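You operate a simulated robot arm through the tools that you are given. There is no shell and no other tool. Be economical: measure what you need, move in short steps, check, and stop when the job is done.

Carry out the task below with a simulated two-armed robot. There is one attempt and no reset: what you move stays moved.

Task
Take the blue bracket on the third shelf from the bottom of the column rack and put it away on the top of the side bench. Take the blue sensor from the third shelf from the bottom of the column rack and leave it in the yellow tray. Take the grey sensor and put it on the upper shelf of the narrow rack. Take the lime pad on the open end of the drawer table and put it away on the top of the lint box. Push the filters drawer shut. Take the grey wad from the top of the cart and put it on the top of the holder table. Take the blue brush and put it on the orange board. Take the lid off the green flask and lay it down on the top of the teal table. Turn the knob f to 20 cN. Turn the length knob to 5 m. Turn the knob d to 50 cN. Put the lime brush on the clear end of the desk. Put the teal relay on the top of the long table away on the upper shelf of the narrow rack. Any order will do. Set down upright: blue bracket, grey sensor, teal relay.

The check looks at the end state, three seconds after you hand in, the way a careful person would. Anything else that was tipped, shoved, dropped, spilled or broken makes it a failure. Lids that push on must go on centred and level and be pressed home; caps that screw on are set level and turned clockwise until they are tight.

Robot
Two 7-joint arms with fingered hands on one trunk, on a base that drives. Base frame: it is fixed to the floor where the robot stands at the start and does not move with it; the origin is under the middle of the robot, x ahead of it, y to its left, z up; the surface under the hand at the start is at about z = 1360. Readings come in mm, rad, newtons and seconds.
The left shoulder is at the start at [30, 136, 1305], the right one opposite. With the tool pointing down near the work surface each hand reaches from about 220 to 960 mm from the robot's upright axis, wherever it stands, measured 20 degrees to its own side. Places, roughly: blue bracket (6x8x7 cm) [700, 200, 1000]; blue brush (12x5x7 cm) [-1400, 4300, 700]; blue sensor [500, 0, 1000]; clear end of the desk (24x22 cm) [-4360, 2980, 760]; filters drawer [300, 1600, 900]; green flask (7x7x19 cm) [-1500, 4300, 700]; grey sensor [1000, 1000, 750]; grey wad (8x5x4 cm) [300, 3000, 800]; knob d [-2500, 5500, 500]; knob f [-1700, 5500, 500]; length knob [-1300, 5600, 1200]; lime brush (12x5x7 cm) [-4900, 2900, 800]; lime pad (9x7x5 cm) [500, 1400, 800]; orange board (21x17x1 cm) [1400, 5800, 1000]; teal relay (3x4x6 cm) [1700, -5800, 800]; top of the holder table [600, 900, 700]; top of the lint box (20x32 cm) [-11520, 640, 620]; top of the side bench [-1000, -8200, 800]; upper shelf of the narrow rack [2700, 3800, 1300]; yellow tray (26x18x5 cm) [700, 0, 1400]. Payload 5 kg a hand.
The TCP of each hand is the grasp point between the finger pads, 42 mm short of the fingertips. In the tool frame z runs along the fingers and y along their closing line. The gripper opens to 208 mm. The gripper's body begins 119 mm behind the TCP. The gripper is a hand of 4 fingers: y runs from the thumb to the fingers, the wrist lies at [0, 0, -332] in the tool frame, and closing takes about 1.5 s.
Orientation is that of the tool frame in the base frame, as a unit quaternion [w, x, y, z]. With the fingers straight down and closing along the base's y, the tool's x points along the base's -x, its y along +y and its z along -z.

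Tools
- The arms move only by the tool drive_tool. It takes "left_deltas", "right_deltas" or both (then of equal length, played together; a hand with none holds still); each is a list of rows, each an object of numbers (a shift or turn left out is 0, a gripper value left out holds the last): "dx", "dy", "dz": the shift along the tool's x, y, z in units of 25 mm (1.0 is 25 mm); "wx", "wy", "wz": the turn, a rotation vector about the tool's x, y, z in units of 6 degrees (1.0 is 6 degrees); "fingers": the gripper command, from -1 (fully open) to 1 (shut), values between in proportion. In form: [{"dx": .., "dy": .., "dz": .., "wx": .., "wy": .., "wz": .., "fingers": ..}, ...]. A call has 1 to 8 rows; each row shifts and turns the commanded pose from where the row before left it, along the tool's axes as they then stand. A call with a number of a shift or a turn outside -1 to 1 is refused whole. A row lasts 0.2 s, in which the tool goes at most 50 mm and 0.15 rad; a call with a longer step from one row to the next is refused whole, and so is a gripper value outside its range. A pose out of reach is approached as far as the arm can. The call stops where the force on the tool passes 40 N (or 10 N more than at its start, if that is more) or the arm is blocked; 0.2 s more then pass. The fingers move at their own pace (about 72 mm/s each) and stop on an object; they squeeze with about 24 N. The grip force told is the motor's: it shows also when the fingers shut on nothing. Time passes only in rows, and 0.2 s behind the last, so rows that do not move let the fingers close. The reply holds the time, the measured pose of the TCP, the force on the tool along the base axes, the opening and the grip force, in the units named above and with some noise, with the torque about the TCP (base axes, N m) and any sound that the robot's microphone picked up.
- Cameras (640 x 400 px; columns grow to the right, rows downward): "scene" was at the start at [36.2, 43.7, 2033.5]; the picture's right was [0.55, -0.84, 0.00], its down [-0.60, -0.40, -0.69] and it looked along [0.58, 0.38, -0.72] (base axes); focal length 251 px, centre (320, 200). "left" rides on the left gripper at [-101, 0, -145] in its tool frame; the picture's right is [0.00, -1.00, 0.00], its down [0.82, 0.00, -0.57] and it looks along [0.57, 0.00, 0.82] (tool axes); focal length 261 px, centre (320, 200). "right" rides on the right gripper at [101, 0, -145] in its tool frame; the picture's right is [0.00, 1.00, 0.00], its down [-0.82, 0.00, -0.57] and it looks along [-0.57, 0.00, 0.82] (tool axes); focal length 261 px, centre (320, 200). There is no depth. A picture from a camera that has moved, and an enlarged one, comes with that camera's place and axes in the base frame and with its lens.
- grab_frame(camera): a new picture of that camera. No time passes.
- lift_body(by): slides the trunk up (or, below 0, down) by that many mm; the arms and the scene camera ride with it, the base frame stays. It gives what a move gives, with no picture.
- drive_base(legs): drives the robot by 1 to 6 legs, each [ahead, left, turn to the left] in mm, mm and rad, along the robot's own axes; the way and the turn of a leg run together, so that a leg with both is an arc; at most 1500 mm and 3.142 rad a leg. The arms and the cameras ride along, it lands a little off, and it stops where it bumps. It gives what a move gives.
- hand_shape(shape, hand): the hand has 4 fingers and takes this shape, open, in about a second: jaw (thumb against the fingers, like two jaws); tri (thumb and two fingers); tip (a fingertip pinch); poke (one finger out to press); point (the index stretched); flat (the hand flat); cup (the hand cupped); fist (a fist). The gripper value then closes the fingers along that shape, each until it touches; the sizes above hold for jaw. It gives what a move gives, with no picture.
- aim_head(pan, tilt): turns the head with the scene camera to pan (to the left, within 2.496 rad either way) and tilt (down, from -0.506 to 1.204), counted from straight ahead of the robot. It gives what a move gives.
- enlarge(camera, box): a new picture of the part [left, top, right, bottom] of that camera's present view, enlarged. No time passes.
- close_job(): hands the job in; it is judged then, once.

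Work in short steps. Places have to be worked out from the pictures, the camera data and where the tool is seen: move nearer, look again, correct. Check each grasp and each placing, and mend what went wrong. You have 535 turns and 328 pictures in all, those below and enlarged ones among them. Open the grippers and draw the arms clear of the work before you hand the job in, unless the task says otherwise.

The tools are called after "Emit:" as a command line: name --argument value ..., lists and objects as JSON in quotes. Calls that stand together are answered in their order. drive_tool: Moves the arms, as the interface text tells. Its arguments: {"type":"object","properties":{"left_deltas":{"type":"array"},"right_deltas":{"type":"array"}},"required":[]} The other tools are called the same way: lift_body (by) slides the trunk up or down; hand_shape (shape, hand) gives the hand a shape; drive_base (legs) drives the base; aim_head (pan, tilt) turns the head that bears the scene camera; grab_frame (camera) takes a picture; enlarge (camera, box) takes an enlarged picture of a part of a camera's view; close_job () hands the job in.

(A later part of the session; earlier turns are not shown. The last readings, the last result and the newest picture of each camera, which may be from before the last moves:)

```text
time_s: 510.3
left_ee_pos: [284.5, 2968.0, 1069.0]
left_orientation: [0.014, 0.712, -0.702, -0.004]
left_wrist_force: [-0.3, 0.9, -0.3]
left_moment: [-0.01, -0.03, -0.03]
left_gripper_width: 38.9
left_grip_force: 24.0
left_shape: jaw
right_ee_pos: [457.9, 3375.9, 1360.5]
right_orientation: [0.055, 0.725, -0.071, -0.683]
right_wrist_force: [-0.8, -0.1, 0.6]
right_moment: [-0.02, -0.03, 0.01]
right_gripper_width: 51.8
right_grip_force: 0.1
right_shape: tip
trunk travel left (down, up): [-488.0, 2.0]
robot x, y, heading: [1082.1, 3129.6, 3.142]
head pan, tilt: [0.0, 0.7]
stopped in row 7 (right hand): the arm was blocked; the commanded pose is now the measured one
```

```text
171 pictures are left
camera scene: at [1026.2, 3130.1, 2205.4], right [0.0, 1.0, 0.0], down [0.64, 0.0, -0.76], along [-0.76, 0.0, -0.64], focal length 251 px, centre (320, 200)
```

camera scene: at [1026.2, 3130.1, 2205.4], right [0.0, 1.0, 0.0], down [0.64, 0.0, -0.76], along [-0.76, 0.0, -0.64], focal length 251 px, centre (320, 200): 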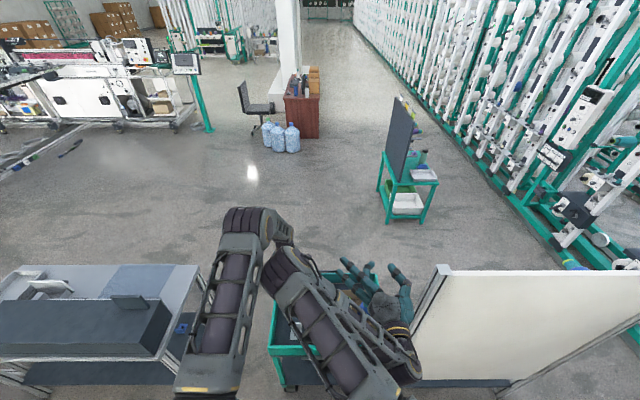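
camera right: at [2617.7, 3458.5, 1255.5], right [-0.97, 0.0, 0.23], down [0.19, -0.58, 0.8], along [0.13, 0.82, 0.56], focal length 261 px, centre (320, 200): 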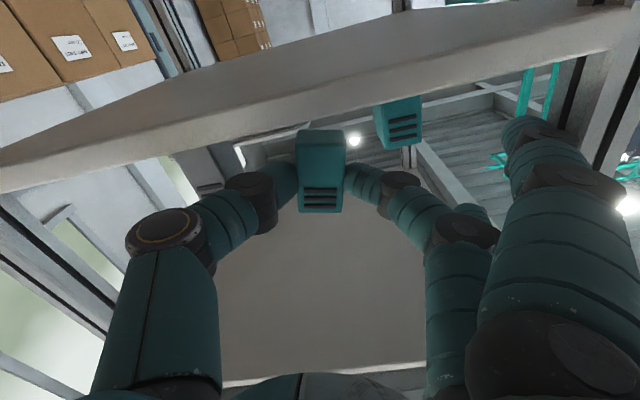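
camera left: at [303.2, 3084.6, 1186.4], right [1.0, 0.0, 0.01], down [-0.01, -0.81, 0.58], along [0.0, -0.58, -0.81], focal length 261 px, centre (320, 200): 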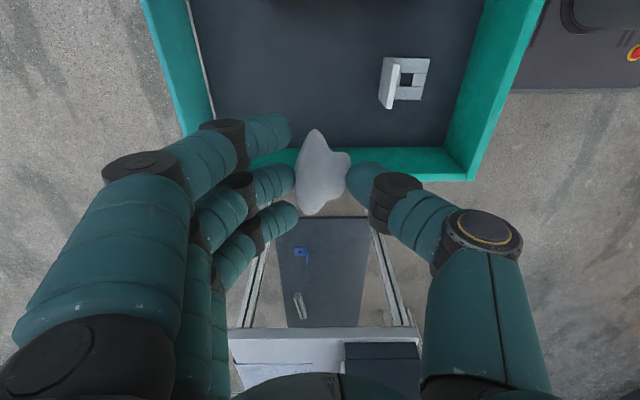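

Panel unmoved, hand free; the two elbows now touch each other slightly. I back out of this corner.

Emit:
drive_base --legs '[[-500, 0, 0], [-100, 300, 0]]'

Emit:
drive_tool --right_deltas '[{"dy": -1}, {"dy": -1}, {"dy": -1}, {"dy": -1}]'

Emit:
drive_base --legs '[[0, 800, 0], [0, 800, 0]]'

Emit:
grab_frame --camera "left"

Emit:
grab_frame --camera "scene"

```text
time_s: 514.9
left_ee_pos: [881.6, 2667.1, 1069.5]
left_orientation: [0.014, 0.712, -0.702, -0.004]
left_wrist_force: [0.3, 0.7, 0.2]
left_moment: [0.08, 0.03, -0.01]
left_gripper_width: 38.8
left_grip_force: 24.1
left_shape: jaw
right_ee_pos: [1054.6, 3074.5, 1361.1]
right_orientation: [0.054, 0.725, -0.07, -0.684]
right_wrist_force: [0.3, 0.1, 0.2]
right_moment: [0.02, -0.02, -0.07]
right_gripper_width: 51.8
right_grip_force: 0.0
right_shape: tip
trunk travel left (down, up): [-488.0, 2.0]
robot x, y, heading: [1682.4, 2829.0, 3.139]
head pan, tilt: [0.0, 0.7]
```

```text
time_s: 515.9
left_ee_pos: [882.2, 2668.5, 1068.6]
left_orientation: [0.013, 0.712, -0.702, -0.004]
left_wrist_force: [0.0, 0.0, 0.3]
left_moment: [-0.09, -0.02, 0.01]
left_gripper_width: 38.6
left_grip_force: 24.0
left_shape: jaw
right_ee_pos: [1058.2, 3174.2, 1343.8]
right_orientation: [0.054, 0.724, -0.07, -0.684]
right_wrist_force: [-0.6, 0.5, 0.6]
right_moment: [0.01, 0.0, 0.09]
right_gripper_width: 51.8
right_grip_force: 0.1
right_shape: tip
trunk travel left (down, up): [-488.0, 2.0]
robot x, y, heading: [1679.4, 2831.0, 3.142]
head pan, tilt: [0.0, 0.7]
```

```text
time_s: 523.0
left_ee_pos: [874.0, 1285.7, 1070.5]
left_orientation: [0.011, 0.71, -0.705, -0.007]
left_wrist_force: [-1.1, -4.2, 0.0]
left_moment: [0.56, 0.0, 0.01]
left_gripper_width: 38.7
left_grip_force: 24.4
left_shape: jaw
right_ee_pos: [1052.5, 1786.0, 1344.2]
right_orientation: [0.05, 0.725, -0.072, -0.684]
right_wrist_force: [-0.4, -2.1, 1.1]
right_moment: [0.03, -0.11, -0.31]
right_gripper_width: 52.0
right_grip_force: 0.0
right_shape: tip
trunk travel left (down, up): [-488.0, 2.0]
robot x, y, heading: [1672.7, 1442.3, 3.137]
head pan, tilt: [0.0, 0.7]
stopped in leg 2: the robot was blocked; the commanded pose is now the measured one
```

```text
170 pictures are left
camera left: at [876.2, 1387.4, 1212.4], right [1.0, 0.01, -0.03], down [0.02, -0.82, 0.58], along [-0.02, -0.58, -0.82], focal length 261 px, centre (320, 200)
```

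left: 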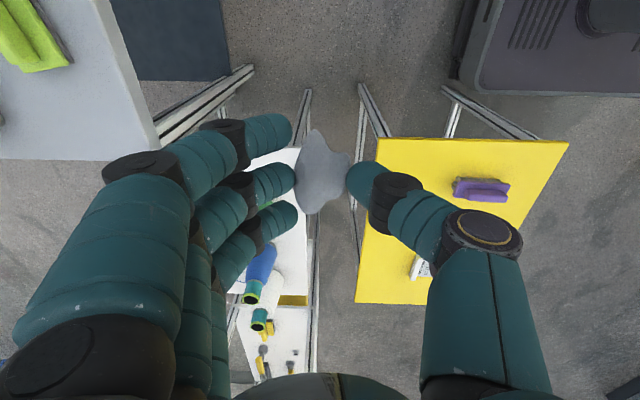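

```text
169 pictures are left
camera scene: at [1615.6, 1435.2, 2205.4], right [0.01, 1.0, 0.0], down [0.64, 0.0, -0.76], along [-0.76, 0.01, -0.64], focal length 251 px, centre (320, 200)
```

scene: 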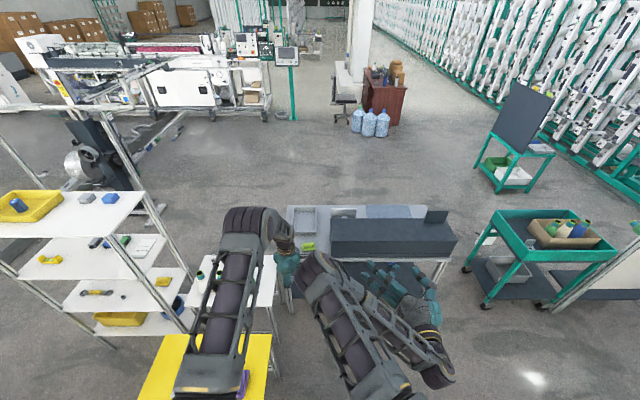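

I brushed the yellow table's leg with the base; I step away. I'll instead approach the holder table diagonally from the north: retract the hand, turn left 0.62 and move in.

Emit:
drive_base --legs '[[0, -60, 0]]'

Emit:
drive_tool --left_deltas '[{"dy": -1}, {"dy": -1}, {"dy": -1}, {"dy": -1}, {"dy": -1}, {"dy": -1}, {"dy": -1}, {"dy": -1}]'

Emit:
drive_base --legs '[[0, 0, 0.618], [412, -324, 0]]'

Emit:
grab_frame --camera "left"

```text
time_s: 523.9
left_ee_pos: [874.2, 1351.8, 1070.6]
left_orientation: [0.013, 0.709, -0.705, -0.004]
left_wrist_force: [0.8, 1.8, -0.2]
left_moment: [-0.26, -0.01, 0.01]
left_gripper_width: 38.8
left_grip_force: 23.9
left_shape: jaw
right_ee_pos: [1051.9, 1851.2, 1342.1]
right_orientation: [0.051, 0.724, -0.072, -0.684]
right_wrist_force: [-0.1, 2.1, -0.7]
right_moment: [-0.01, 0.06, 0.18]
right_gripper_width: 51.6
right_grip_force: 0.1
right_shape: tip
trunk travel left (down, up): [-488.0, 2.0]
robot x, y, heading: [1671.1, 1502.6, 3.139]
head pan, tilt: [0.0, 0.7]
```

```text
time_s: 525.7
left_ee_pos: [1076.0, 1352.8, 1065.5]
left_orientation: [0.015, 0.708, -0.706, -0.007]
left_wrist_force: [-1.0, -1.2, -0.3]
left_moment: [-0.04, -0.01, -0.01]
left_gripper_width: 38.6
left_grip_force: 24.1
left_shape: jaw
right_ee_pos: [1053.3, 1849.9, 1344.1]
right_orientation: [0.052, 0.725, -0.073, -0.683]
right_wrist_force: [0.3, 0.5, 0.1]
right_moment: [-0.02, 0.01, 0.03]
right_gripper_width: 52.3
right_grip_force: 0.1
right_shape: tip
trunk travel left (down, up): [-488.0, 2.0]
robot x, y, heading: [1673.2, 1504.3, 3.139]
head pan, tilt: [0.0, 0.7]
```

```text
time_s: 528.9
left_ee_pos: [1138.8, 1039.4, 1064.5]
left_orientation: [0.014, 0.89, -0.456, 0.001]
left_wrist_force: [-2.4, 0.0, -1.3]
left_moment: [-0.06, -0.37, -0.04]
left_gripper_width: 38.6
left_grip_force: 24.7
left_shape: jaw
right_ee_pos: [829.8, 1432.3, 1341.7]
right_orientation: [0.258, 0.714, 0.151, -0.634]
right_wrist_force: [-2.5, -0.3, -1.4]
right_moment: [-0.08, 0.11, 0.14]
right_gripper_width: 51.7
right_grip_force: 0.1
right_shape: tip
trunk travel left (down, up): [-488.0, 2.0]
robot x, y, heading: [1537.1, 1506.6, -2.528]
head pan, tilt: [0.0, 0.7]
stopped in leg 2: the robot was blocked; the commanded pose is now the measured one
```

```text
168 pictures are left
camera left: at [1080.7, 1124.1, 1206.2], right [0.81, 0.59, -0.02], down [0.49, -0.65, 0.58], along [0.33, -0.48, -0.81], focal length 261 px, centre (320, 200)
```

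left: 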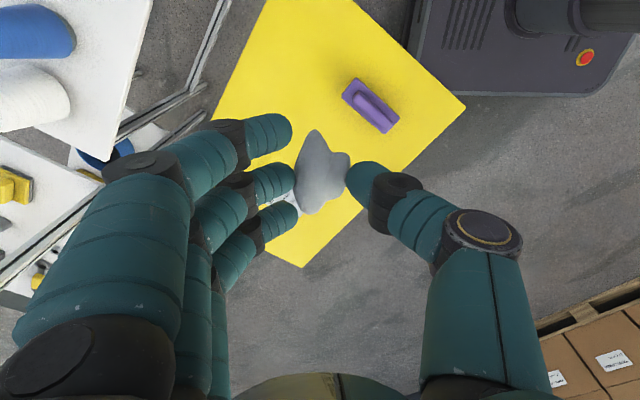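

Blocked again by the yellow table's corner. I swing wider: away north first, then west.

Emit:
drive_base --legs '[[-76, -109, 0], [367, -185, 0.0], [0, 0, 0.092]]'

Emit:
grab_frame --camera "left"

```text
time_s: 532.9
left_ee_pos: [783.7, 1073.2, 1064.9]
left_orientation: [0.014, 0.911, -0.411, 0.001]
left_wrist_force: [0.4, 0.2, -0.7]
left_moment: [0.03, 0.05, -0.02]
left_gripper_width: 38.6
left_grip_force: 23.7
left_shape: jaw
right_ee_pos: [437.6, 1435.9, 1344.3]
right_orientation: [0.288, 0.704, 0.186, -0.622]
right_wrist_force: [0.0, -1.2, -0.4]
right_moment: [-0.01, -0.04, -0.07]
right_gripper_width: 52.3
right_grip_force: 0.0
right_shape: tip
trunk travel left (down, up): [-488.0, 2.0]
robot x, y, heading: [1130.9, 1581.6, -2.432]
head pan, tilt: [0.0, 0.7]
```

```text
167 pictures are left
camera left: at [717.7, 1152.7, 1207.6], right [0.75, 0.67, -0.02], down [0.55, -0.6, 0.58], along [0.37, -0.45, -0.81], focal length 261 px, centre (320, 200)
```

left: 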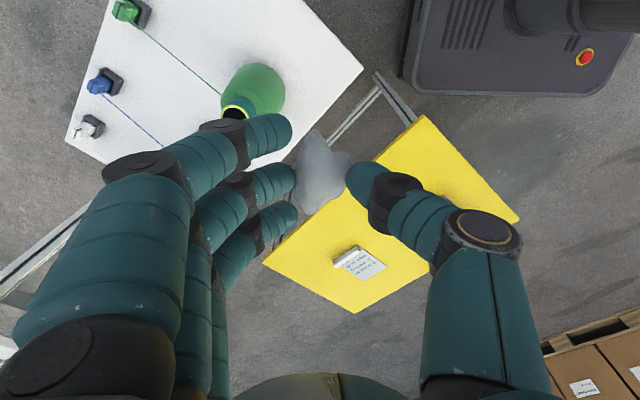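

Positioned over the holder table's free corner. I nudge 36 mm and descend.

Emit:
drive_tool --left_deltas '[{"dx": -0.75, "dy": 0.16, "dz": 0.5}, {"dx": -0.7, "dy": 0.15, "dz": 0.7}, {"dz": 1}, {"dz": 1}, {"dz": 1}, {"dz": 1}, {"dz": 1}, {"dz": 1}]'

Emit:
drive_tool --left_deltas '[{"dz": 1}, {"dz": 1}]'

Emit:
grab_frame --camera "left"

```text
time_s: 534.7
left_ee_pos: [751.7, 1091.9, 883.8]
left_orientation: [0.014, 0.911, -0.411, 0.001]
left_wrist_force: [-0.2, -1.1, 0.1]
left_moment: [0.07, -0.06, -0.02]
left_gripper_width: 38.7
left_grip_force: 23.6
left_shape: jaw
right_ee_pos: [437.8, 1435.0, 1343.7]
right_orientation: [0.289, 0.704, 0.187, -0.621]
right_wrist_force: [1.0, 0.6, -0.2]
right_moment: [0.0, -0.02, -0.03]
right_gripper_width: 51.8
right_grip_force: 0.1
right_shape: tip
trunk travel left (down, up): [-488.0, 2.0]
robot x, y, heading: [1131.2, 1584.8, -2.432]
head pan, tilt: [0.0, 0.7]
```

```text
time_s: 535.3
left_ee_pos: [753.1, 1087.1, 835.0]
left_orientation: [0.015, 0.913, -0.407, 0.0]
left_wrist_force: [-2.5, -1.8, 1.6]
left_moment: [0.26, -0.32, 0.01]
left_gripper_width: 38.8
left_grip_force: 24.3
left_shape: jaw
right_ee_pos: [435.6, 1438.2, 1344.6]
right_orientation: [0.286, 0.705, 0.184, -0.623]
right_wrist_force: [0.3, -0.3, 1.5]
right_moment: [0.06, -0.09, -0.02]
right_gripper_width: 52.0
right_grip_force: 0.0
right_shape: tip
trunk travel left (down, up): [-488.0, 2.0]
robot x, y, heading: [1136.4, 1581.5, -2.435]
head pan, tilt: [0.0, 0.7]
```

```text
166 pictures are left
camera left: at [686.3, 1164.2, 978.2], right [0.74, 0.67, -0.03], down [0.56, -0.59, 0.58], along [0.37, -0.45, -0.81], focal length 261 px, centre (320, 200)
```

left: 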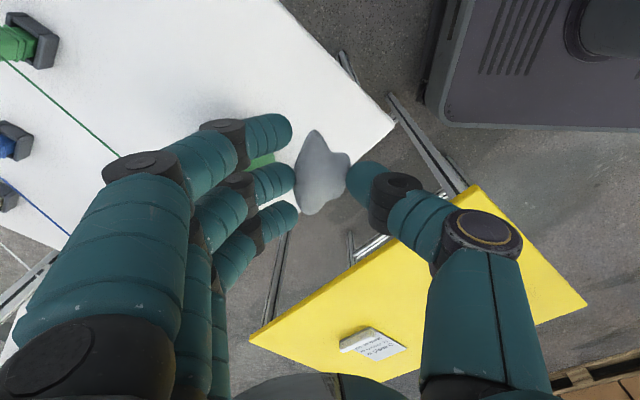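

The green cone is near the fingers; I shift 20 mm away from it and continue down to contact.

Emit:
drive_tool --left_deltas '[{"dy": -0.68, "dx": -0.48}, {"dz": 1}, {"dz": 0.6}, {"dz": 0.25}, {"dz": 0.25}, {"dz": 0.25}, {"dz": 0.25}]'

Emit:
grab_frame --camera "left"

```text
time_s: 536.9
left_ee_pos: [752.0, 1093.6, 776.0]
left_orientation: [0.018, 0.916, -0.401, -0.003]
left_wrist_force: [0.1, 0.1, 0.8]
left_moment: [0.02, 0.01, -0.02]
left_gripper_width: 38.4
left_grip_force: 23.8
left_shape: jaw
right_ee_pos: [433.7, 1450.6, 1334.4]
right_orientation: [0.278, 0.71, 0.182, -0.62]
right_wrist_force: [-0.7, -0.4, -0.4]
right_moment: [-0.01, -0.03, 0.0]
right_gripper_width: 51.9
right_grip_force: 0.1
right_shape: tip
trunk travel left (down, up): [-488.0, 2.0]
robot x, y, heading: [1132.6, 1580.9, -2.431]
head pan, tilt: [0.0, 0.7]
```

```text
165 pictures are left
camera left: at [685.4, 1171.2, 919.8], right [0.73, 0.68, -0.04], down [0.57, -0.58, 0.58], along [0.37, -0.44, -0.81], focal length 261 px, centre (320, 200)
```

left: 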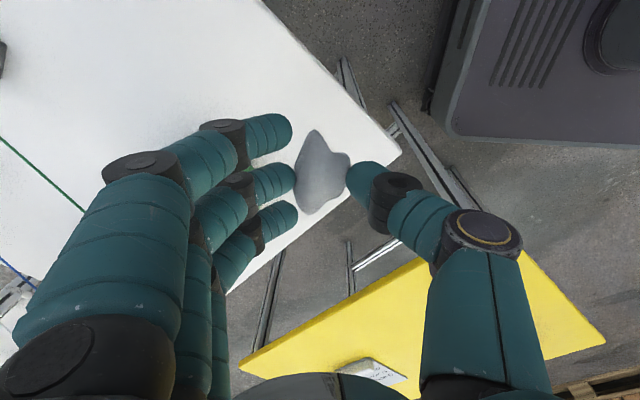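

Still above; I use the trunk to lower the last part (arms' elbows are close to each other).

Emit:
lift_body --by -22

Emit:
lift_body --by -10

```text
time_s: 537.6
left_ee_pos: [752.1, 1093.1, 755.2]
left_orientation: [0.019, 0.915, -0.402, -0.003]
left_wrist_force: [0.9, 0.1, -0.1]
left_moment: [0.01, -0.03, 0.02]
left_gripper_width: 38.5
left_grip_force: 24.5
left_shape: jaw
right_ee_pos: [434.4, 1450.6, 1313.8]
right_orientation: [0.278, 0.71, 0.181, -0.62]
right_wrist_force: [0.5, 1.4, -0.1]
right_moment: [0.01, -0.02, -0.03]
right_gripper_width: 51.9
right_grip_force: 0.0
right_shape: tip
trunk travel left (down, up): [-466.0, 24.0]
robot x, y, heading: [1129.5, 1578.4, -2.431]
head pan, tilt: [0.0, 0.7]
```

```text
time_s: 538.1
left_ee_pos: [752.9, 1094.4, 744.1]
left_orientation: [0.018, 0.916, -0.401, -0.004]
left_wrist_force: [1.0, 1.3, 0.1]
left_moment: [-0.03, 0.02, 0.02]
left_gripper_width: 38.6
left_grip_force: 24.2
left_shape: jaw
right_ee_pos: [435.6, 1449.8, 1304.2]
right_orientation: [0.278, 0.71, 0.181, -0.621]
right_wrist_force: [0.3, 0.4, -0.1]
right_moment: [0.03, -0.03, 0.05]
right_gripper_width: 52.0
right_grip_force: 0.0
right_shape: tip
trunk travel left (down, up): [-456.0, 34.0]
robot x, y, heading: [1132.4, 1585.1, -2.43]
head pan, tilt: [0.0, 0.7]
```

Emit:
lift_body --by -12

Emit:
lift_body --by -10

```text
time_s: 538.7
left_ee_pos: [753.8, 1095.0, 731.2]
left_orientation: [0.018, 0.916, -0.401, -0.001]
left_wrist_force: [0.4, 0.0, 0.3]
left_moment: [-0.03, 0.0, -0.01]
left_gripper_width: 38.3
left_grip_force: 23.9
left_shape: jaw
right_ee_pos: [434.5, 1449.8, 1292.8]
right_orientation: [0.279, 0.71, 0.182, -0.621]
right_wrist_force: [0.0, -0.5, -1.5]
right_moment: [0.01, 0.0, -0.04]
right_gripper_width: 51.8
right_grip_force: 0.2
right_shape: tip
trunk travel left (down, up): [-444.0, 46.0]
robot x, y, heading: [1138.8, 1584.4, -2.43]
head pan, tilt: [0.0, 0.7]
```

```text
time_s: 539.3
left_ee_pos: [753.9, 1095.1, 719.8]
left_orientation: [0.018, 0.916, -0.401, -0.003]
left_wrist_force: [1.3, 1.0, -0.2]
left_moment: [-0.02, -0.02, -0.01]
left_gripper_width: 38.2
left_grip_force: 23.8
left_shape: jaw
right_ee_pos: [434.4, 1449.3, 1283.6]
right_orientation: [0.279, 0.71, 0.181, -0.621]
right_wrist_force: [-0.5, 0.2, 0.3]
right_moment: [-0.01, -0.03, 0.0]
right_gripper_width: 51.6
right_grip_force: 0.0
right_shape: tip
trunk travel left (down, up): [-434.0, 56.0]
robot x, y, heading: [1132.7, 1580.2, -2.433]
head pan, tilt: [0.0, 0.7]
```

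Emit:
grab_frame --camera "left"

```text
164 pictures are left
camera left: at [687.6, 1172.1, 864.5], right [0.73, 0.68, -0.04], down [0.57, -0.58, 0.58], along [0.37, -0.44, -0.81], focal length 261 px, centre (320, 200)
```

left: 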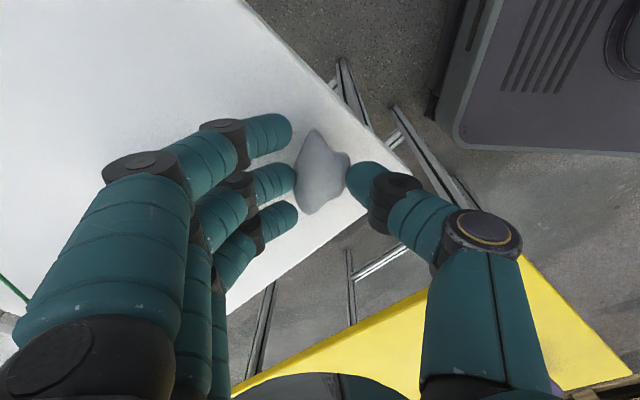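

The table is lower than assumed (~640–660). Continue lowering.

Emit:
lift_body --by -15

Emit:
lift_body --by -10

Emit:
lift_body --by -8

```text
time_s: 539.8
left_ee_pos: [752.4, 1092.7, 711.6]
left_orientation: [0.02, 0.916, -0.4, -0.002]
left_wrist_force: [2.5, 4.1, 18.6]
left_moment: [-0.01, -0.08, 0.01]
left_gripper_width: 41.4
left_grip_force: 24.4
left_shape: jaw
right_ee_pos: [434.9, 1451.1, 1272.3]
right_orientation: [0.28, 0.71, 0.179, -0.621]
right_wrist_force: [0.4, -0.3, -0.9]
right_moment: [0.02, -0.02, 0.02]
right_gripper_width: 52.0
right_grip_force: 0.1
right_shape: tip
trunk travel left (down, up): [-423.0, 67.0]
robot x, y, heading: [1132.3, 1583.4, -2.432]
head pan, tilt: [0.0, 0.7]
stopped: the force on the tool passed its limit at 44 N (the readings are from after the stop); the commanded pose is now the measured one
```

```text
time_s: 540.1
left_ee_pos: [751.7, 1093.5, 711.8]
left_orientation: [0.019, 0.916, -0.401, -0.003]
left_wrist_force: [6.1, 5.7, 25.4]
left_moment: [0.04, -0.17, -0.05]
left_gripper_width: 41.6
left_grip_force: 24.1
left_shape: jaw
right_ee_pos: [435.6, 1450.4, 1270.7]
right_orientation: [0.279, 0.709, 0.179, -0.622]
right_wrist_force: [-0.4, 0.1, -0.2]
right_moment: [-0.01, -0.03, 0.0]
right_gripper_width: 52.0
right_grip_force: 0.1
right_shape: tip
trunk travel left (down, up): [-421.0, 69.0]
robot x, y, heading: [1133.8, 1580.6, -2.43]
head pan, tilt: [0.0, 0.7]
stopped: the force on the tool passed its limit at 50 N (the readings are from after the stop); the commanded pose is now the measured one
```

```text
time_s: 540.5
left_ee_pos: [752.4, 1092.0, 711.0]
left_orientation: [0.018, 0.916, -0.401, -0.002]
left_wrist_force: [6.4, 6.2, 26.7]
left_moment: [0.09, -0.22, -0.02]
left_gripper_width: 41.8
left_grip_force: 24.6
left_shape: jaw
right_ee_pos: [434.3, 1450.6, 1269.7]
right_orientation: [0.281, 0.709, 0.179, -0.622]
right_wrist_force: [0.2, 0.5, 0.1]
right_moment: [-0.02, 0.0, -0.03]
right_gripper_width: 51.9
right_grip_force: 0.0
right_shape: tip
trunk travel left (down, up): [-419.0, 71.0]
robot x, y, heading: [1130.5, 1583.6, -2.435]
head pan, tilt: [0.0, 0.7]
stopped: the force on the tool passed its limit at 48 N (the readings are from after the stop); the commanded pose is now the measured one
```

Contact. Ease up 4 mm, open, and rise.

Emit:
lift_body --by 4

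Emit:
drive_tool --left_deltas '[{"fingers": 0.3}, {}, {}, {"dz": -1}, {"dz": -1}, {"dz": -1}, {"dz": -1}, {"dz": -1}]'

Emit:
lift_body --by 67

Emit:
grab_frame --camera "left"

```text
time_s: 541.0
left_ee_pos: [751.4, 1091.6, 712.4]
left_orientation: [0.018, 0.916, -0.4, -0.002]
left_wrist_force: [0.1, 0.5, -0.5]
left_moment: [-0.01, 0.02, -0.01]
left_gripper_width: 40.1
left_grip_force: 24.2
left_shape: jaw
right_ee_pos: [434.1, 1449.9, 1273.1]
right_orientation: [0.281, 0.709, 0.18, -0.621]
right_wrist_force: [-0.3, -0.5, -0.4]
right_moment: [0.0, 0.0, 0.01]
right_gripper_width: 51.9
right_grip_force: 0.0
right_shape: tip
trunk travel left (down, up): [-423.0, 67.0]
robot x, y, heading: [1131.6, 1580.5, -2.429]
head pan, tilt: [0.0, 0.7]
```

```text
time_s: 542.8
left_ee_pos: [754.2, 1097.0, 840.0]
left_orientation: [0.018, 0.916, -0.4, -0.003]
left_wrist_force: [-0.1, -0.3, -1.2]
left_moment: [-0.03, 0.06, 0.0]
left_gripper_width: 72.5
left_grip_force: 0.1
left_shape: jaw
right_ee_pos: [433.5, 1450.6, 1273.5]
right_orientation: [0.28, 0.709, 0.18, -0.622]
right_wrist_force: [-0.5, 0.7, -0.1]
right_moment: [-0.01, -0.06, 0.0]
right_gripper_width: 51.6
right_grip_force: 0.0
right_shape: tip
trunk travel left (down, up): [-423.0, 67.0]
robot x, y, heading: [1130.7, 1583.6, -2.431]
head pan, tilt: [0.0, 0.7]
```

```text
time_s: 543.8
left_ee_pos: [754.4, 1096.9, 904.9]
left_orientation: [0.018, 0.916, -0.4, -0.002]
left_wrist_force: [-0.2, 0.1, -0.5]
left_moment: [0.02, -0.02, -0.02]
left_gripper_width: 72.4
left_grip_force: 0.1
left_shape: jaw
right_ee_pos: [432.8, 1450.1, 1339.2]
right_orientation: [0.279, 0.709, 0.18, -0.622]
right_wrist_force: [-0.4, -0.4, 0.4]
right_moment: [-0.01, 0.03, 0.0]
right_gripper_width: 51.8
right_grip_force: 0.0
right_shape: tip
trunk travel left (down, up): [-490.0, 0.0]
robot x, y, heading: [1129.0, 1579.0, -2.43]
head pan, tilt: [0.0, 0.7]
```

```text
163 pictures are left
camera left: at [687.8, 1174.0, 1048.5], right [0.73, 0.68, -0.03], down [0.57, -0.58, 0.58], along [0.38, -0.44, -0.81], focal length 261 px, centre (320, 200)
```

left: 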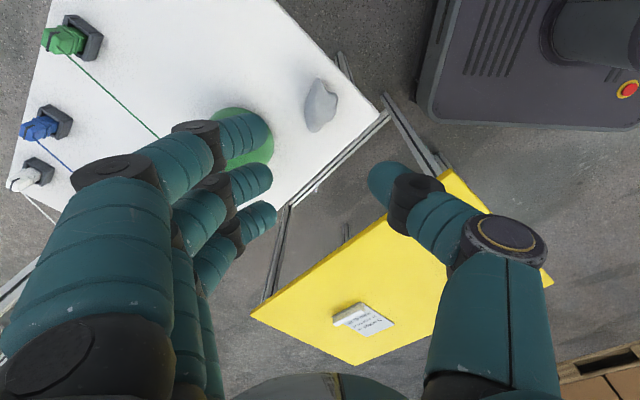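

The wad lies on the holder table, cones untouched. I raise the left hand, unroll the right, and head north to the teal stand with brush and flask.

Emit:
drive_tool --left_deltas '[{"dz": -1}, {"dz": -1}, {"dz": -1}, {"dz": -1}, {"dz": -1}, {"dz": -1}, {"dz": -1}, {"dz": -1}]' --right_deltas '[{"wz": -0.75, "dy": -1}, {"wz": -0.75, "dy": -1}, {"wz": -0.7, "dy": -1}, {}, {}, {}, {}, {}]'

Emit:
drive_base --legs '[[-300, 0, 0], [0, 0, 2.0], [0, 0, 2.0], [1400, 0, 0], [1400, 0, 0]]'

Emit:
aim_head --pan 0.9 --tilt 0.4

Emit:
grab_frame --camera "scene"

```text
time_s: 545.6
left_ee_pos: [757.6, 1103.8, 1106.0]
left_orientation: [0.019, 0.916, -0.401, -0.002]
left_wrist_force: [1.0, 1.1, 0.2]
left_moment: [-0.06, 0.06, 0.02]
left_gripper_width: 72.2
left_grip_force: 0.1
left_shape: jaw
right_ee_pos: [387.8, 1509.5, 1333.1]
right_orientation: [0.207, 0.683, 0.26, -0.65]
right_wrist_force: [-0.2, 0.3, 0.3]
right_moment: [-0.03, -0.01, 0.0]
right_gripper_width: 51.8
right_grip_force: 0.0
right_shape: tip
trunk travel left (down, up): [-490.0, 0.0]
robot x, y, heading: [1132.2, 1579.5, -2.426]
head pan, tilt: [0.0, 0.7]
```

```text
time_s: 570.4
left_ee_pos: [1283.0, 5178.3, 1106.7]
left_orientation: [-0.006, -0.008, 1.0, 0.018]
left_wrist_force: [0.2, -0.1, -1.0]
left_moment: [-0.03, 0.02, 0.05]
left_gripper_width: 72.6
left_grip_force: 0.1
left_shape: jaw
right_ee_pos: [1831.6, 5182.2, 1333.1]
right_orientation: [0.51, -0.516, 0.519, 0.453]
right_wrist_force: [0.4, -0.7, 0.2]
right_moment: [-0.01, 0.02, -0.01]
right_gripper_width: 52.2
right_grip_force: 0.0
right_shape: tip
trunk travel left (down, up): [-490.0, 0.0]
robot x, y, heading: [1388.0, 4576.8, 1.552]
head pan, tilt: [0.0, 0.7]
```

```text
time_s: 571.6
left_ee_pos: [1283.1, 5178.7, 1104.6]
left_orientation: [-0.005, -0.007, 1.0, 0.017]
left_wrist_force: [-0.6, -0.3, -0.1]
left_moment: [-0.01, -0.02, 0.0]
left_gripper_width: 72.5
left_grip_force: 0.0
left_shape: jaw
right_ee_pos: [1831.1, 5183.7, 1333.5]
right_orientation: [0.509, -0.516, 0.518, 0.454]
right_wrist_force: [-0.2, 0.9, -0.5]
right_moment: [0.01, -0.03, -0.05]
right_gripper_width: 51.8
right_grip_force: 0.0
right_shape: tip
trunk travel left (down, up): [-490.0, 0.0]
robot x, y, heading: [1388.5, 4579.7, 1.547]
head pan, tilt: [0.901, 0.4]
```

```text
162 pictures are left
camera scene: at [1314.7, 4608.1, 2234.2], right [0.64, 0.77, 0.0], down [0.3, -0.25, -0.92], along [-0.71, 0.59, -0.39], focal length 251 px, centre (320, 200)
```

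scene: 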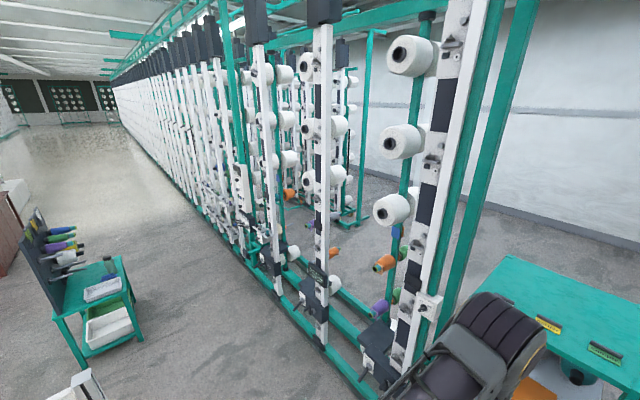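

I see the teal table (≈[−1500,4250]) at left and the green shelf with the orange board at lower right. I zoom on both.

Emit:
enlarge --camera "scene" --box '[20, 195, 160, 365]'

Emit:
aim_head --pan 0 --tilt 0.75

Emit:
grab_frame --camera "scene"

```text
2.35 times, centred on (90, 280) of scene
camera zoom: at [1314.7, 4608.1, 2234.2], right [0.64, 0.77, 0.0], down [0.3, -0.25, -0.92], along [-0.71, 0.59, -0.39], focal length 592 px, centre (861, 12)
```

zoom: 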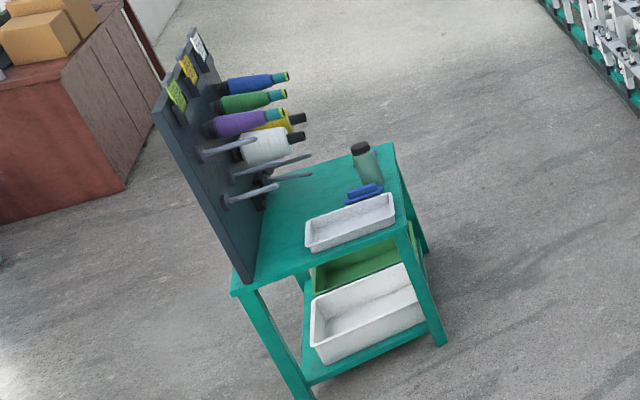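

```text
time_s: 572.8
left_ee_pos: [1282.6, 5179.6, 1105.3]
left_orientation: [-0.005, -0.008, 1.0, 0.017]
left_wrist_force: [-0.4, 1.1, 1.2]
left_moment: [0.0, -0.02, 0.03]
left_gripper_width: 72.2
left_grip_force: 0.1
left_shape: jaw
right_ee_pos: [1830.6, 5182.3, 1332.7]
right_orientation: [0.509, -0.517, 0.518, 0.454]
right_wrist_force: [0.9, -0.1, 0.4]
right_moment: [-0.02, -0.02, -0.01]
right_gripper_width: 52.1
right_grip_force: 0.1
right_shape: tip
trunk travel left (down, up): [-490.0, 0.0]
robot x, y, heading: [1387.6, 4579.1, 1.552]
head pan, tilt: [0.0, 0.75]
```

```text
160 pictures are left
camera scene: at [1387.6, 4631.5, 2203.1], right [1.0, -0.02, 0.0], down [-0.01, -0.68, -0.73], along [0.01, 0.73, -0.68], focal length 251 px, centre (320, 200)
```

scene: 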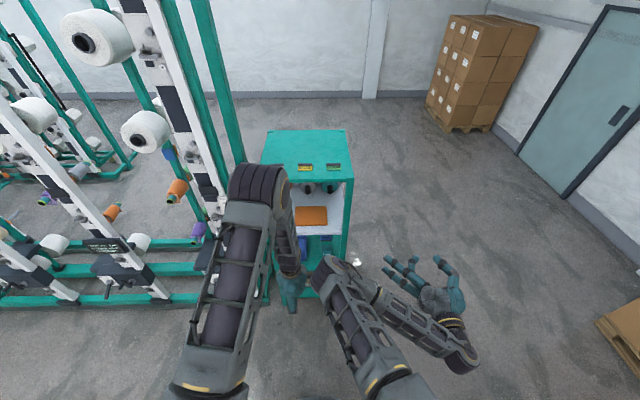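

I reset the hands: left back to sideways closing, right to pointing down.

Emit:
drive_tool --left_deltas '[{"wz": -1}, {"wz": -1}, {"wz": -1}, {"wz": -1}, {"wz": -1}, {"wz": -1}, {"wz": -1}, {"wz": -1}]' --right_deltas '[{"wy": 1}, {"wy": 1}, {"wy": 1}, {"wy": 1}, {"wy": 1}, {"wy": 1}, {"wy": 1}, {"wy": 1}]'

Emit:
drive_tool --left_deltas '[{"wz": -1}, {"wz": -1}, {"wz": -1}, {"wz": -1}, {"wz": -1}, {"wz": -1}, {"wz": -1}, {}]' --right_deltas '[{"wy": 1}, {"wy": 1}, {"wy": 1}, {"wy": 1}, {"wy": 1}, {"wy": 1}, {"wy": 1}, {"dy": -1}]'

Emit:
drive_base --legs '[[400, 0, 0], [0, 0, 1.571], [1400, 0, 0], [1300, 0, 0], [0, 0, 1.571]]'

Emit:
aim_head --pan 0 --tilt 0.75

Emit:
grab_frame --camera "scene"

```text
time_s: 574.6
left_ee_pos: [1279.1, 5182.9, 1108.1]
left_orientation: [0.004, -0.417, 0.909, 0.02]
left_wrist_force: [-0.2, -0.2, 0.3]
left_moment: [0.03, 0.03, 0.0]
left_gripper_width: 72.9
left_grip_force: 0.1
left_shape: jaw
right_ee_pos: [1832.2, 5180.9, 1331.8]
right_orientation: [0.253, -0.656, 0.682, 0.2]
right_wrist_force: [0.0, -0.2, -0.3]
right_moment: [0.05, -0.03, 0.01]
right_gripper_width: 52.2
right_grip_force: 0.1
right_shape: tip
trunk travel left (down, up): [-490.0, 0.0]
robot x, y, heading: [1389.3, 4577.0, 1.552]
head pan, tilt: [0.0, 0.75]
```

```text
time_s: 576.4
left_ee_pos: [1288.0, 5176.4, 1106.7]
left_orientation: [-0.009, 0.711, -0.703, -0.016]
left_wrist_force: [2.1, -0.1, 0.2]
left_moment: [0.06, 0.2, 0.0]
left_gripper_width: 72.8
left_grip_force: 0.1
left_shape: jaw
right_ee_pos: [1858.0, 5180.8, 1332.2]
right_orientation: [-0.007, -0.687, 0.725, -0.044]
right_wrist_force: [0.3, -1.2, -1.0]
right_moment: [0.0, 0.13, -0.01]
right_gripper_width: 52.1
right_grip_force: 0.1
right_shape: tip
trunk travel left (down, up): [-490.0, 0.0]
robot x, y, heading: [1387.0, 4582.5, 1.551]
head pan, tilt: [0.0, 0.75]
```

```text
time_s: 580.1
left_ee_pos: [1153.2, 5534.4, 1105.4]
left_orientation: [-0.011, 0.788, -0.615, -0.015]
left_wrist_force: [0.6, 0.3, -1.5]
left_moment: [-0.18, 0.14, -0.28]
left_gripper_width: 72.8
left_grip_force: 0.1
left_shape: jaw
right_ee_pos: [1708.4, 5673.3, 1333.1]
right_orientation: [-0.001, 0.772, -0.634, 0.052]
right_wrist_force: [8.8, -1.0, -9.0]
right_moment: [-0.18, -0.43, -0.15]
right_gripper_width: 51.8
right_grip_force: 0.1
right_shape: tip
trunk travel left (down, up): [-490.0, 0.0]
robot x, y, heading: [1398.9, 4977.9, 1.806]
head pan, tilt: [0.0, 0.75]
stopped in leg 2: the force on the tool passed its limit at 69 N (the readings are from after the stop); the commanded pose is now the measured one
```

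```text
time_s: 580.7
left_ee_pos: [1154.5, 5534.8, 1105.7]
left_orientation: [-0.009, 0.788, -0.615, -0.015]
left_wrist_force: [-0.7, -0.1, 0.0]
left_moment: [0.0, 0.03, 0.03]
left_gripper_width: 73.1
left_grip_force: 0.0
left_shape: jaw
right_ee_pos: [1707.4, 5674.8, 1333.2]
right_orientation: [0.0, 0.772, -0.633, 0.052]
right_wrist_force: [12.1, -3.2, -11.8]
right_moment: [-0.08, -0.68, 0.13]
right_gripper_width: 52.2
right_grip_force: 0.0
right_shape: tip
trunk travel left (down, up): [-490.0, 0.0]
robot x, y, heading: [1397.3, 4975.3, 1.806]
head pan, tilt: [0.0, 0.75]
```

```text
159 pictures are left
camera scene: at [1385.8, 5029.3, 2203.0], right [0.97, 0.23, 0.0], down [0.16, -0.66, -0.73], along [-0.17, 0.71, -0.68], focal length 251 px, centre (320, 200)
```

scene: 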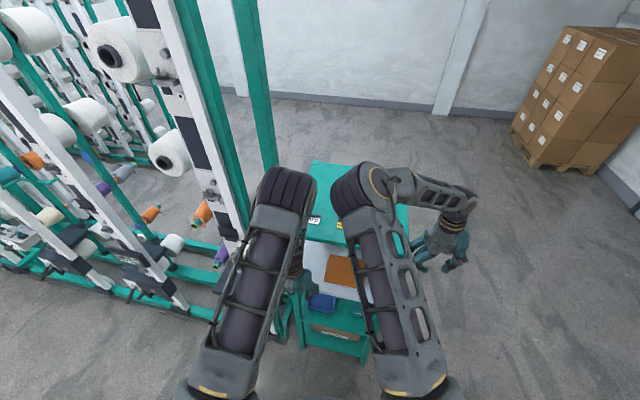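

The right hand touched the green shelf while turning — I turn back and reverse away.

Emit:
drive_base --legs '[[0, 0, -0.24], [-500, 0, 0]]'

Emit:
grab_frame --camera "scene"

```text
time_s: 581.7
left_ee_pos: [1203.0, 5554.7, 1106.7]
left_orientation: [-0.009, 0.76, -0.65, -0.013]
left_wrist_force: [1.4, 0.4, -0.5]
left_moment: [-0.06, 0.12, 0.01]
left_gripper_width: 72.6
left_grip_force: 0.0
left_shape: jaw
right_ee_pos: [1761.0, 5653.3, 1334.7]
right_orientation: [-0.001, 0.742, -0.669, 0.043]
right_wrist_force: [1.4, 1.0, -0.6]
right_moment: [-0.12, -0.03, -0.03]
right_gripper_width: 51.9
right_grip_force: 0.0
right_shape: tip
trunk travel left (down, up): [-490.0, 0.0]
robot x, y, heading: [1400.0, 4974.8, 1.714]
head pan, tilt: [0.0, 0.75]
stopped in leg 1: the force on the tool passed its limit at 50 N (the readings are from after the stop); the commanded pose is now the measured one
```

```text
158 pictures are left
camera scene: at [1388.2, 5031.7, 2203.0], right [0.99, 0.14, 0.0], down [0.1, -0.68, -0.73], along [-0.11, 0.72, -0.68], focal length 251 px, centre (320, 200)
```

scene: 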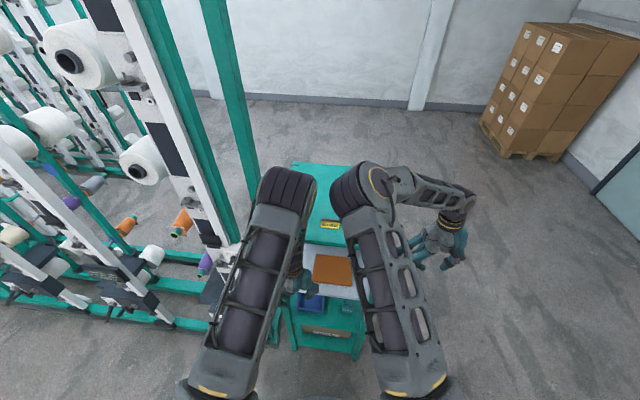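

Emit:
drive_base --legs '[[-450, 0, 0], [0, 0, -0.14]]'

Emit:
grab_frame --camera "scene"

```text
time_s: 585.0
left_ee_pos: [1350.8, 5130.0, 1106.2]
left_orientation: [-0.01, 0.711, -0.703, -0.014]
left_wrist_force: [0.9, -0.1, -0.5]
left_moment: [0.03, 0.06, -0.06]
left_gripper_width: 72.5
left_grip_force: 0.2
left_shape: jaw
right_ee_pos: [1917.6, 5146.6, 1335.5]
right_orientation: [-0.001, -0.691, 0.721, -0.044]
right_wrist_force: [0.0, -0.4, -0.3]
right_moment: [0.05, 0.09, -0.01]
right_gripper_width: 52.0
right_grip_force: 0.0
right_shape: tip
trunk travel left (down, up): [-490.0, 0.0]
robot x, y, heading: [1456.9, 4531.6, 1.571]
head pan, tilt: [0.0, 0.75]
```

```text
157 pictures are left
camera scene: at [1459.3, 4583.4, 2203.1], right [1.0, 0.0, 0.0], down [0.0, -0.68, -0.73], along [0.0, 0.73, -0.68], focal length 251 px, centre (320, 200)
```

scene: 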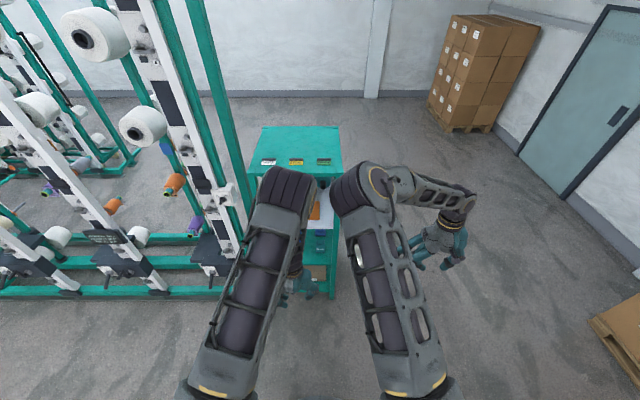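

Shelf looks unchanged. From here I turn west and travel along the corridor to the teal table's north side.

Emit:
drive_base --legs '[[0, 0, 1.571], [1000, -430, 0], [1000, 0, 0], [870, 0, 0], [0, 0, 1.571]]'

Emit:
grab_frame --camera "scene"

Emit:
grab_frame --camera "left"

```text
time_s: 607.2
left_ee_pos: [-1301.0, 4367.4, 1106.2]
left_orientation: [0.013, 0.703, 0.711, -0.012]
left_wrist_force: [0.4, 0.1, -0.1]
left_moment: [0.02, 0.01, -0.03]
left_gripper_width: 72.9
left_grip_force: 0.1
left_shape: jaw
right_ee_pos: [-1867.1, 4352.0, 1335.6]
right_orientation: [-0.044, 0.721, 0.691, 0.001]
right_wrist_force: [0.2, 0.0, -0.3]
right_moment: [0.01, 0.03, 0.04]
right_gripper_width: 51.7
right_grip_force: 0.0
right_shape: tip
trunk travel left (down, up): [-490.0, 0.0]
robot x, y, heading: [-1409.4, 4965.9, -1.575]
head pan, tilt: [0.0, 0.75]
```

```text
156 pictures are left
camera scene: at [-1410.3, 4912.4, 2203.1], right [-1.0, 0.0, 0.0], down [0.0, 0.68, -0.73], along [0.0, -0.73, -0.68], focal length 251 px, centre (320, 200)
```

scene: 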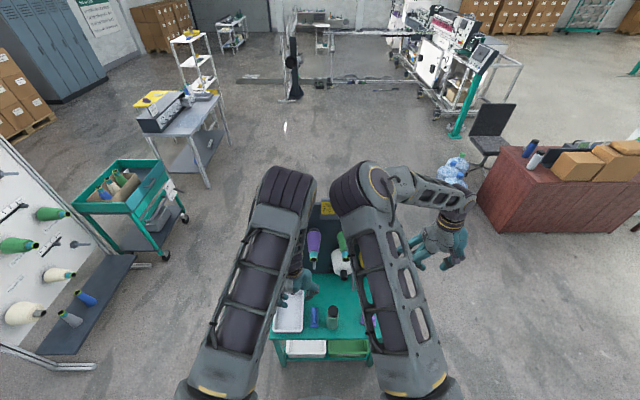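

```text
155 pictures are left
camera left: at [-1300.2, 4271.6, 1253.7], right [-1.0, -0.02, 0.0], down [-0.01, 0.84, 0.54], along [-0.01, 0.54, -0.84], focal length 261 px, centre (320, 200)
```

left: 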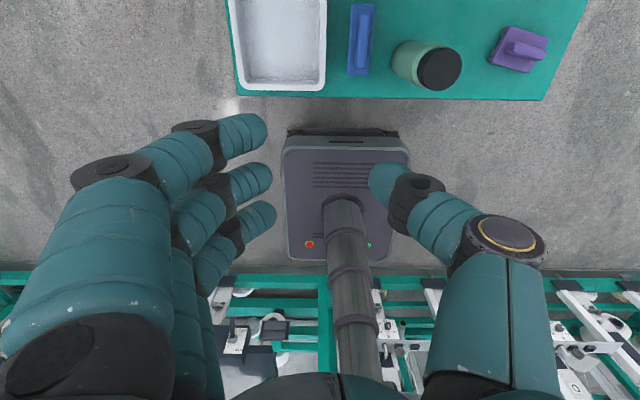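

Clear view: blue brush at ≈[−1369,4281] (along y), flask at ≈[−1449,4303]. I move the left hand above the brush's southern half (clear of the flask) and descend partway.

Emit:
drive_tool --left_deltas '[{"dy": -0.34, "dx": -0.59, "dz": 1}, {"dy": -0.34, "dx": -0.59, "dz": 1}, {"dy": -0.34, "dx": -0.59, "dz": 1}, {"dy": -0.34, "dx": -0.59, "dz": 1}, {"dy": -0.34, "dx": -0.59, "dz": 1}, {"dy": -0.34, "dx": -0.59, "dz": 1}, {"dy": -0.34, "dx": -0.59, "dz": 1}, {"dy": -0.34, "dx": -0.59, "dz": 1}]'

Emit:
grab_frame --camera "left"

```text
time_s: 609.0
left_ee_pos: [-1366.1, 4244.6, 907.1]
left_orientation: [0.011, 0.703, 0.711, -0.009]
left_wrist_force: [14.1, 13.6, -1.5]
left_moment: [-2.24, 2.36, 1.63]
left_gripper_width: 72.7
left_grip_force: 0.1
left_shape: jaw
right_ee_pos: [-1867.4, 4351.4, 1335.2]
right_orientation: [-0.045, 0.721, 0.691, 0.003]
right_wrist_force: [-0.1, -0.7, -1.5]
right_moment: [0.17, -0.03, 0.0]
right_gripper_width: 52.1
right_grip_force: 0.1
right_shape: tip
trunk travel left (down, up): [-490.0, 0.0]
robot x, y, heading: [-1407.8, 4965.6, -1.572]
head pan, tilt: [0.0, 0.75]
```

```text
154 pictures are left
camera left: at [-1365.1, 4147.8, 1054.4], right [-1.0, -0.02, 0.0], down [-0.02, 0.84, 0.55], along [-0.01, 0.55, -0.84], focal length 261 px, centre (320, 200)
```

left: 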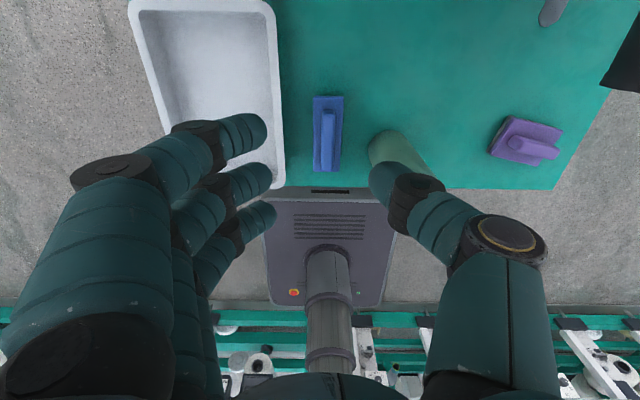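

The palm touches a cone on the pegboard (contact ~165 mm above the TCP). I back 50 mm north and pitch the hand 36° so its body stays clear.

Emit:
drive_tool --left_deltas '[{"dx": 1}, {"dx": 1}, {"dx": 0.6, "dz": -1}, {"wy": -1}, {"wy": -1}, {"wy": -1}, {"wy": -1}, {"wy": -1}]'

Emit:
grab_frame --camera "left"

Emit:
enlarge --camera "scene" --box '[240, 180, 400, 370]'

```text
time_s: 610.8
left_ee_pos: [-1366.7, 4307.8, 933.7]
left_orientation: [0.197, 0.676, 0.683, -0.194]
left_wrist_force: [-0.6, -0.4, 0.5]
left_moment: [0.03, -0.02, -0.01]
left_gripper_width: 72.7
left_grip_force: 0.0
left_shape: jaw
right_ee_pos: [-1867.3, 4352.9, 1335.4]
right_orientation: [-0.044, 0.722, 0.691, 0.001]
right_wrist_force: [-0.9, 0.2, 0.3]
right_moment: [0.0, 0.06, 0.01]
right_gripper_width: 51.9
right_grip_force: 0.1
right_shape: tip
trunk travel left (down, up): [-490.0, 0.0]
robot x, y, heading: [-1409.8, 4966.1, -1.573]
head pan, tilt: [0.0, 0.75]
```

```text
153 pictures are left
camera left: at [-1368.3, 4298.2, 1109.2], right [-1.0, -0.01, 0.0], down [-0.01, 1.0, 0.05], along [0.0, 0.05, -1.0], focal length 261 px, centre (320, 200)
```

left: 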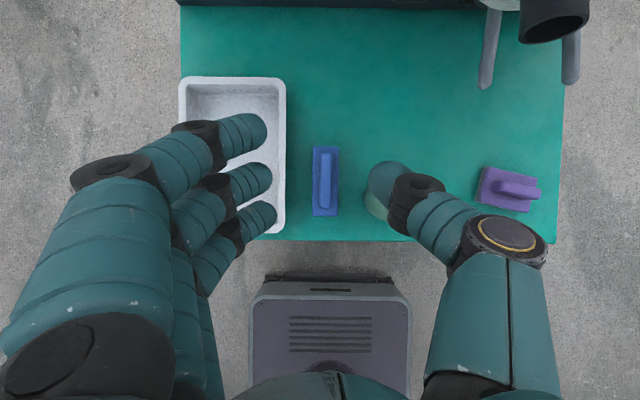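

```text
2.11 times, centred on (320, 275) of scene
camera zoom: at [-1409.9, 4912.5, 2203.1], right [-1.0, 0.0, 0.0], down [0.0, 0.68, -0.73], along [0.0, -0.73, -0.68], focal length 529 px, centre (320, 42)
```

zoom: 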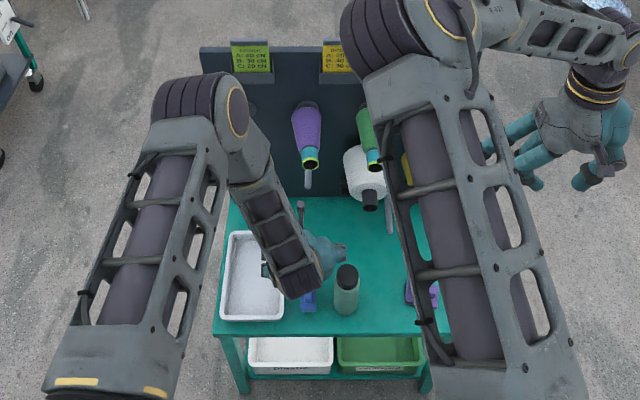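

Nothing fell from the pegboard. The table is lower (~607); brush centre ≈[−1378,4290]. I descend along it with the pitched hand.

Emit:
drive_tool --left_deltas '[{"dy": -0.44, "dz": 0.81, "dx": 0.5}, {"dz": 0.81, "dx": 0.57}, {"dz": 0.81, "dx": 0.57}, {"dz": 0.81, "dx": 0.57}, {"dz": 0.81, "dx": 0.57}, {"dz": 0.81, "dx": 0.57}, {"dz": 0.81, "dx": 0.57}]'

Emit:
grab_frame --camera "left"

```text
time_s: 612.4
left_ee_pos: [-1377.8, 4315.6, 760.9]
left_orientation: [0.196, 0.676, 0.683, -0.194]
left_wrist_force: [0.9, -0.7, 0.5]
left_moment: [0.09, 0.0, -0.03]
left_gripper_width: 72.6
left_grip_force: 0.0
left_shape: jaw
right_ee_pos: [-1867.0, 4351.9, 1336.2]
right_orientation: [-0.044, 0.722, 0.691, 0.0]
right_wrist_force: [0.2, 0.1, 0.2]
right_moment: [0.01, 0.03, 0.02]
right_gripper_width: 51.5
right_grip_force: 0.0
right_shape: tip
trunk travel left (down, up): [-490.0, 0.0]
robot x, y, heading: [-1409.7, 4964.6, -1.574]
head pan, tilt: [0.0, 0.75]
```

```text
151 pictures are left
camera left: at [-1378.3, 4305.7, 937.1], right [-1.0, -0.02, 0.0], down [-0.02, 1.0, 0.05], along [0.0, 0.05, -1.0], focal length 261 px, centre (320, 200)
```

left: 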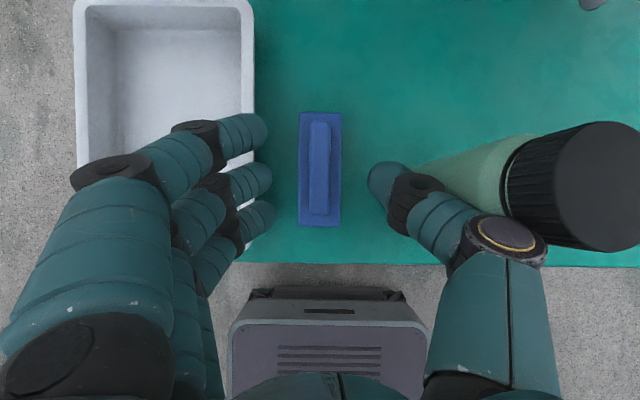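

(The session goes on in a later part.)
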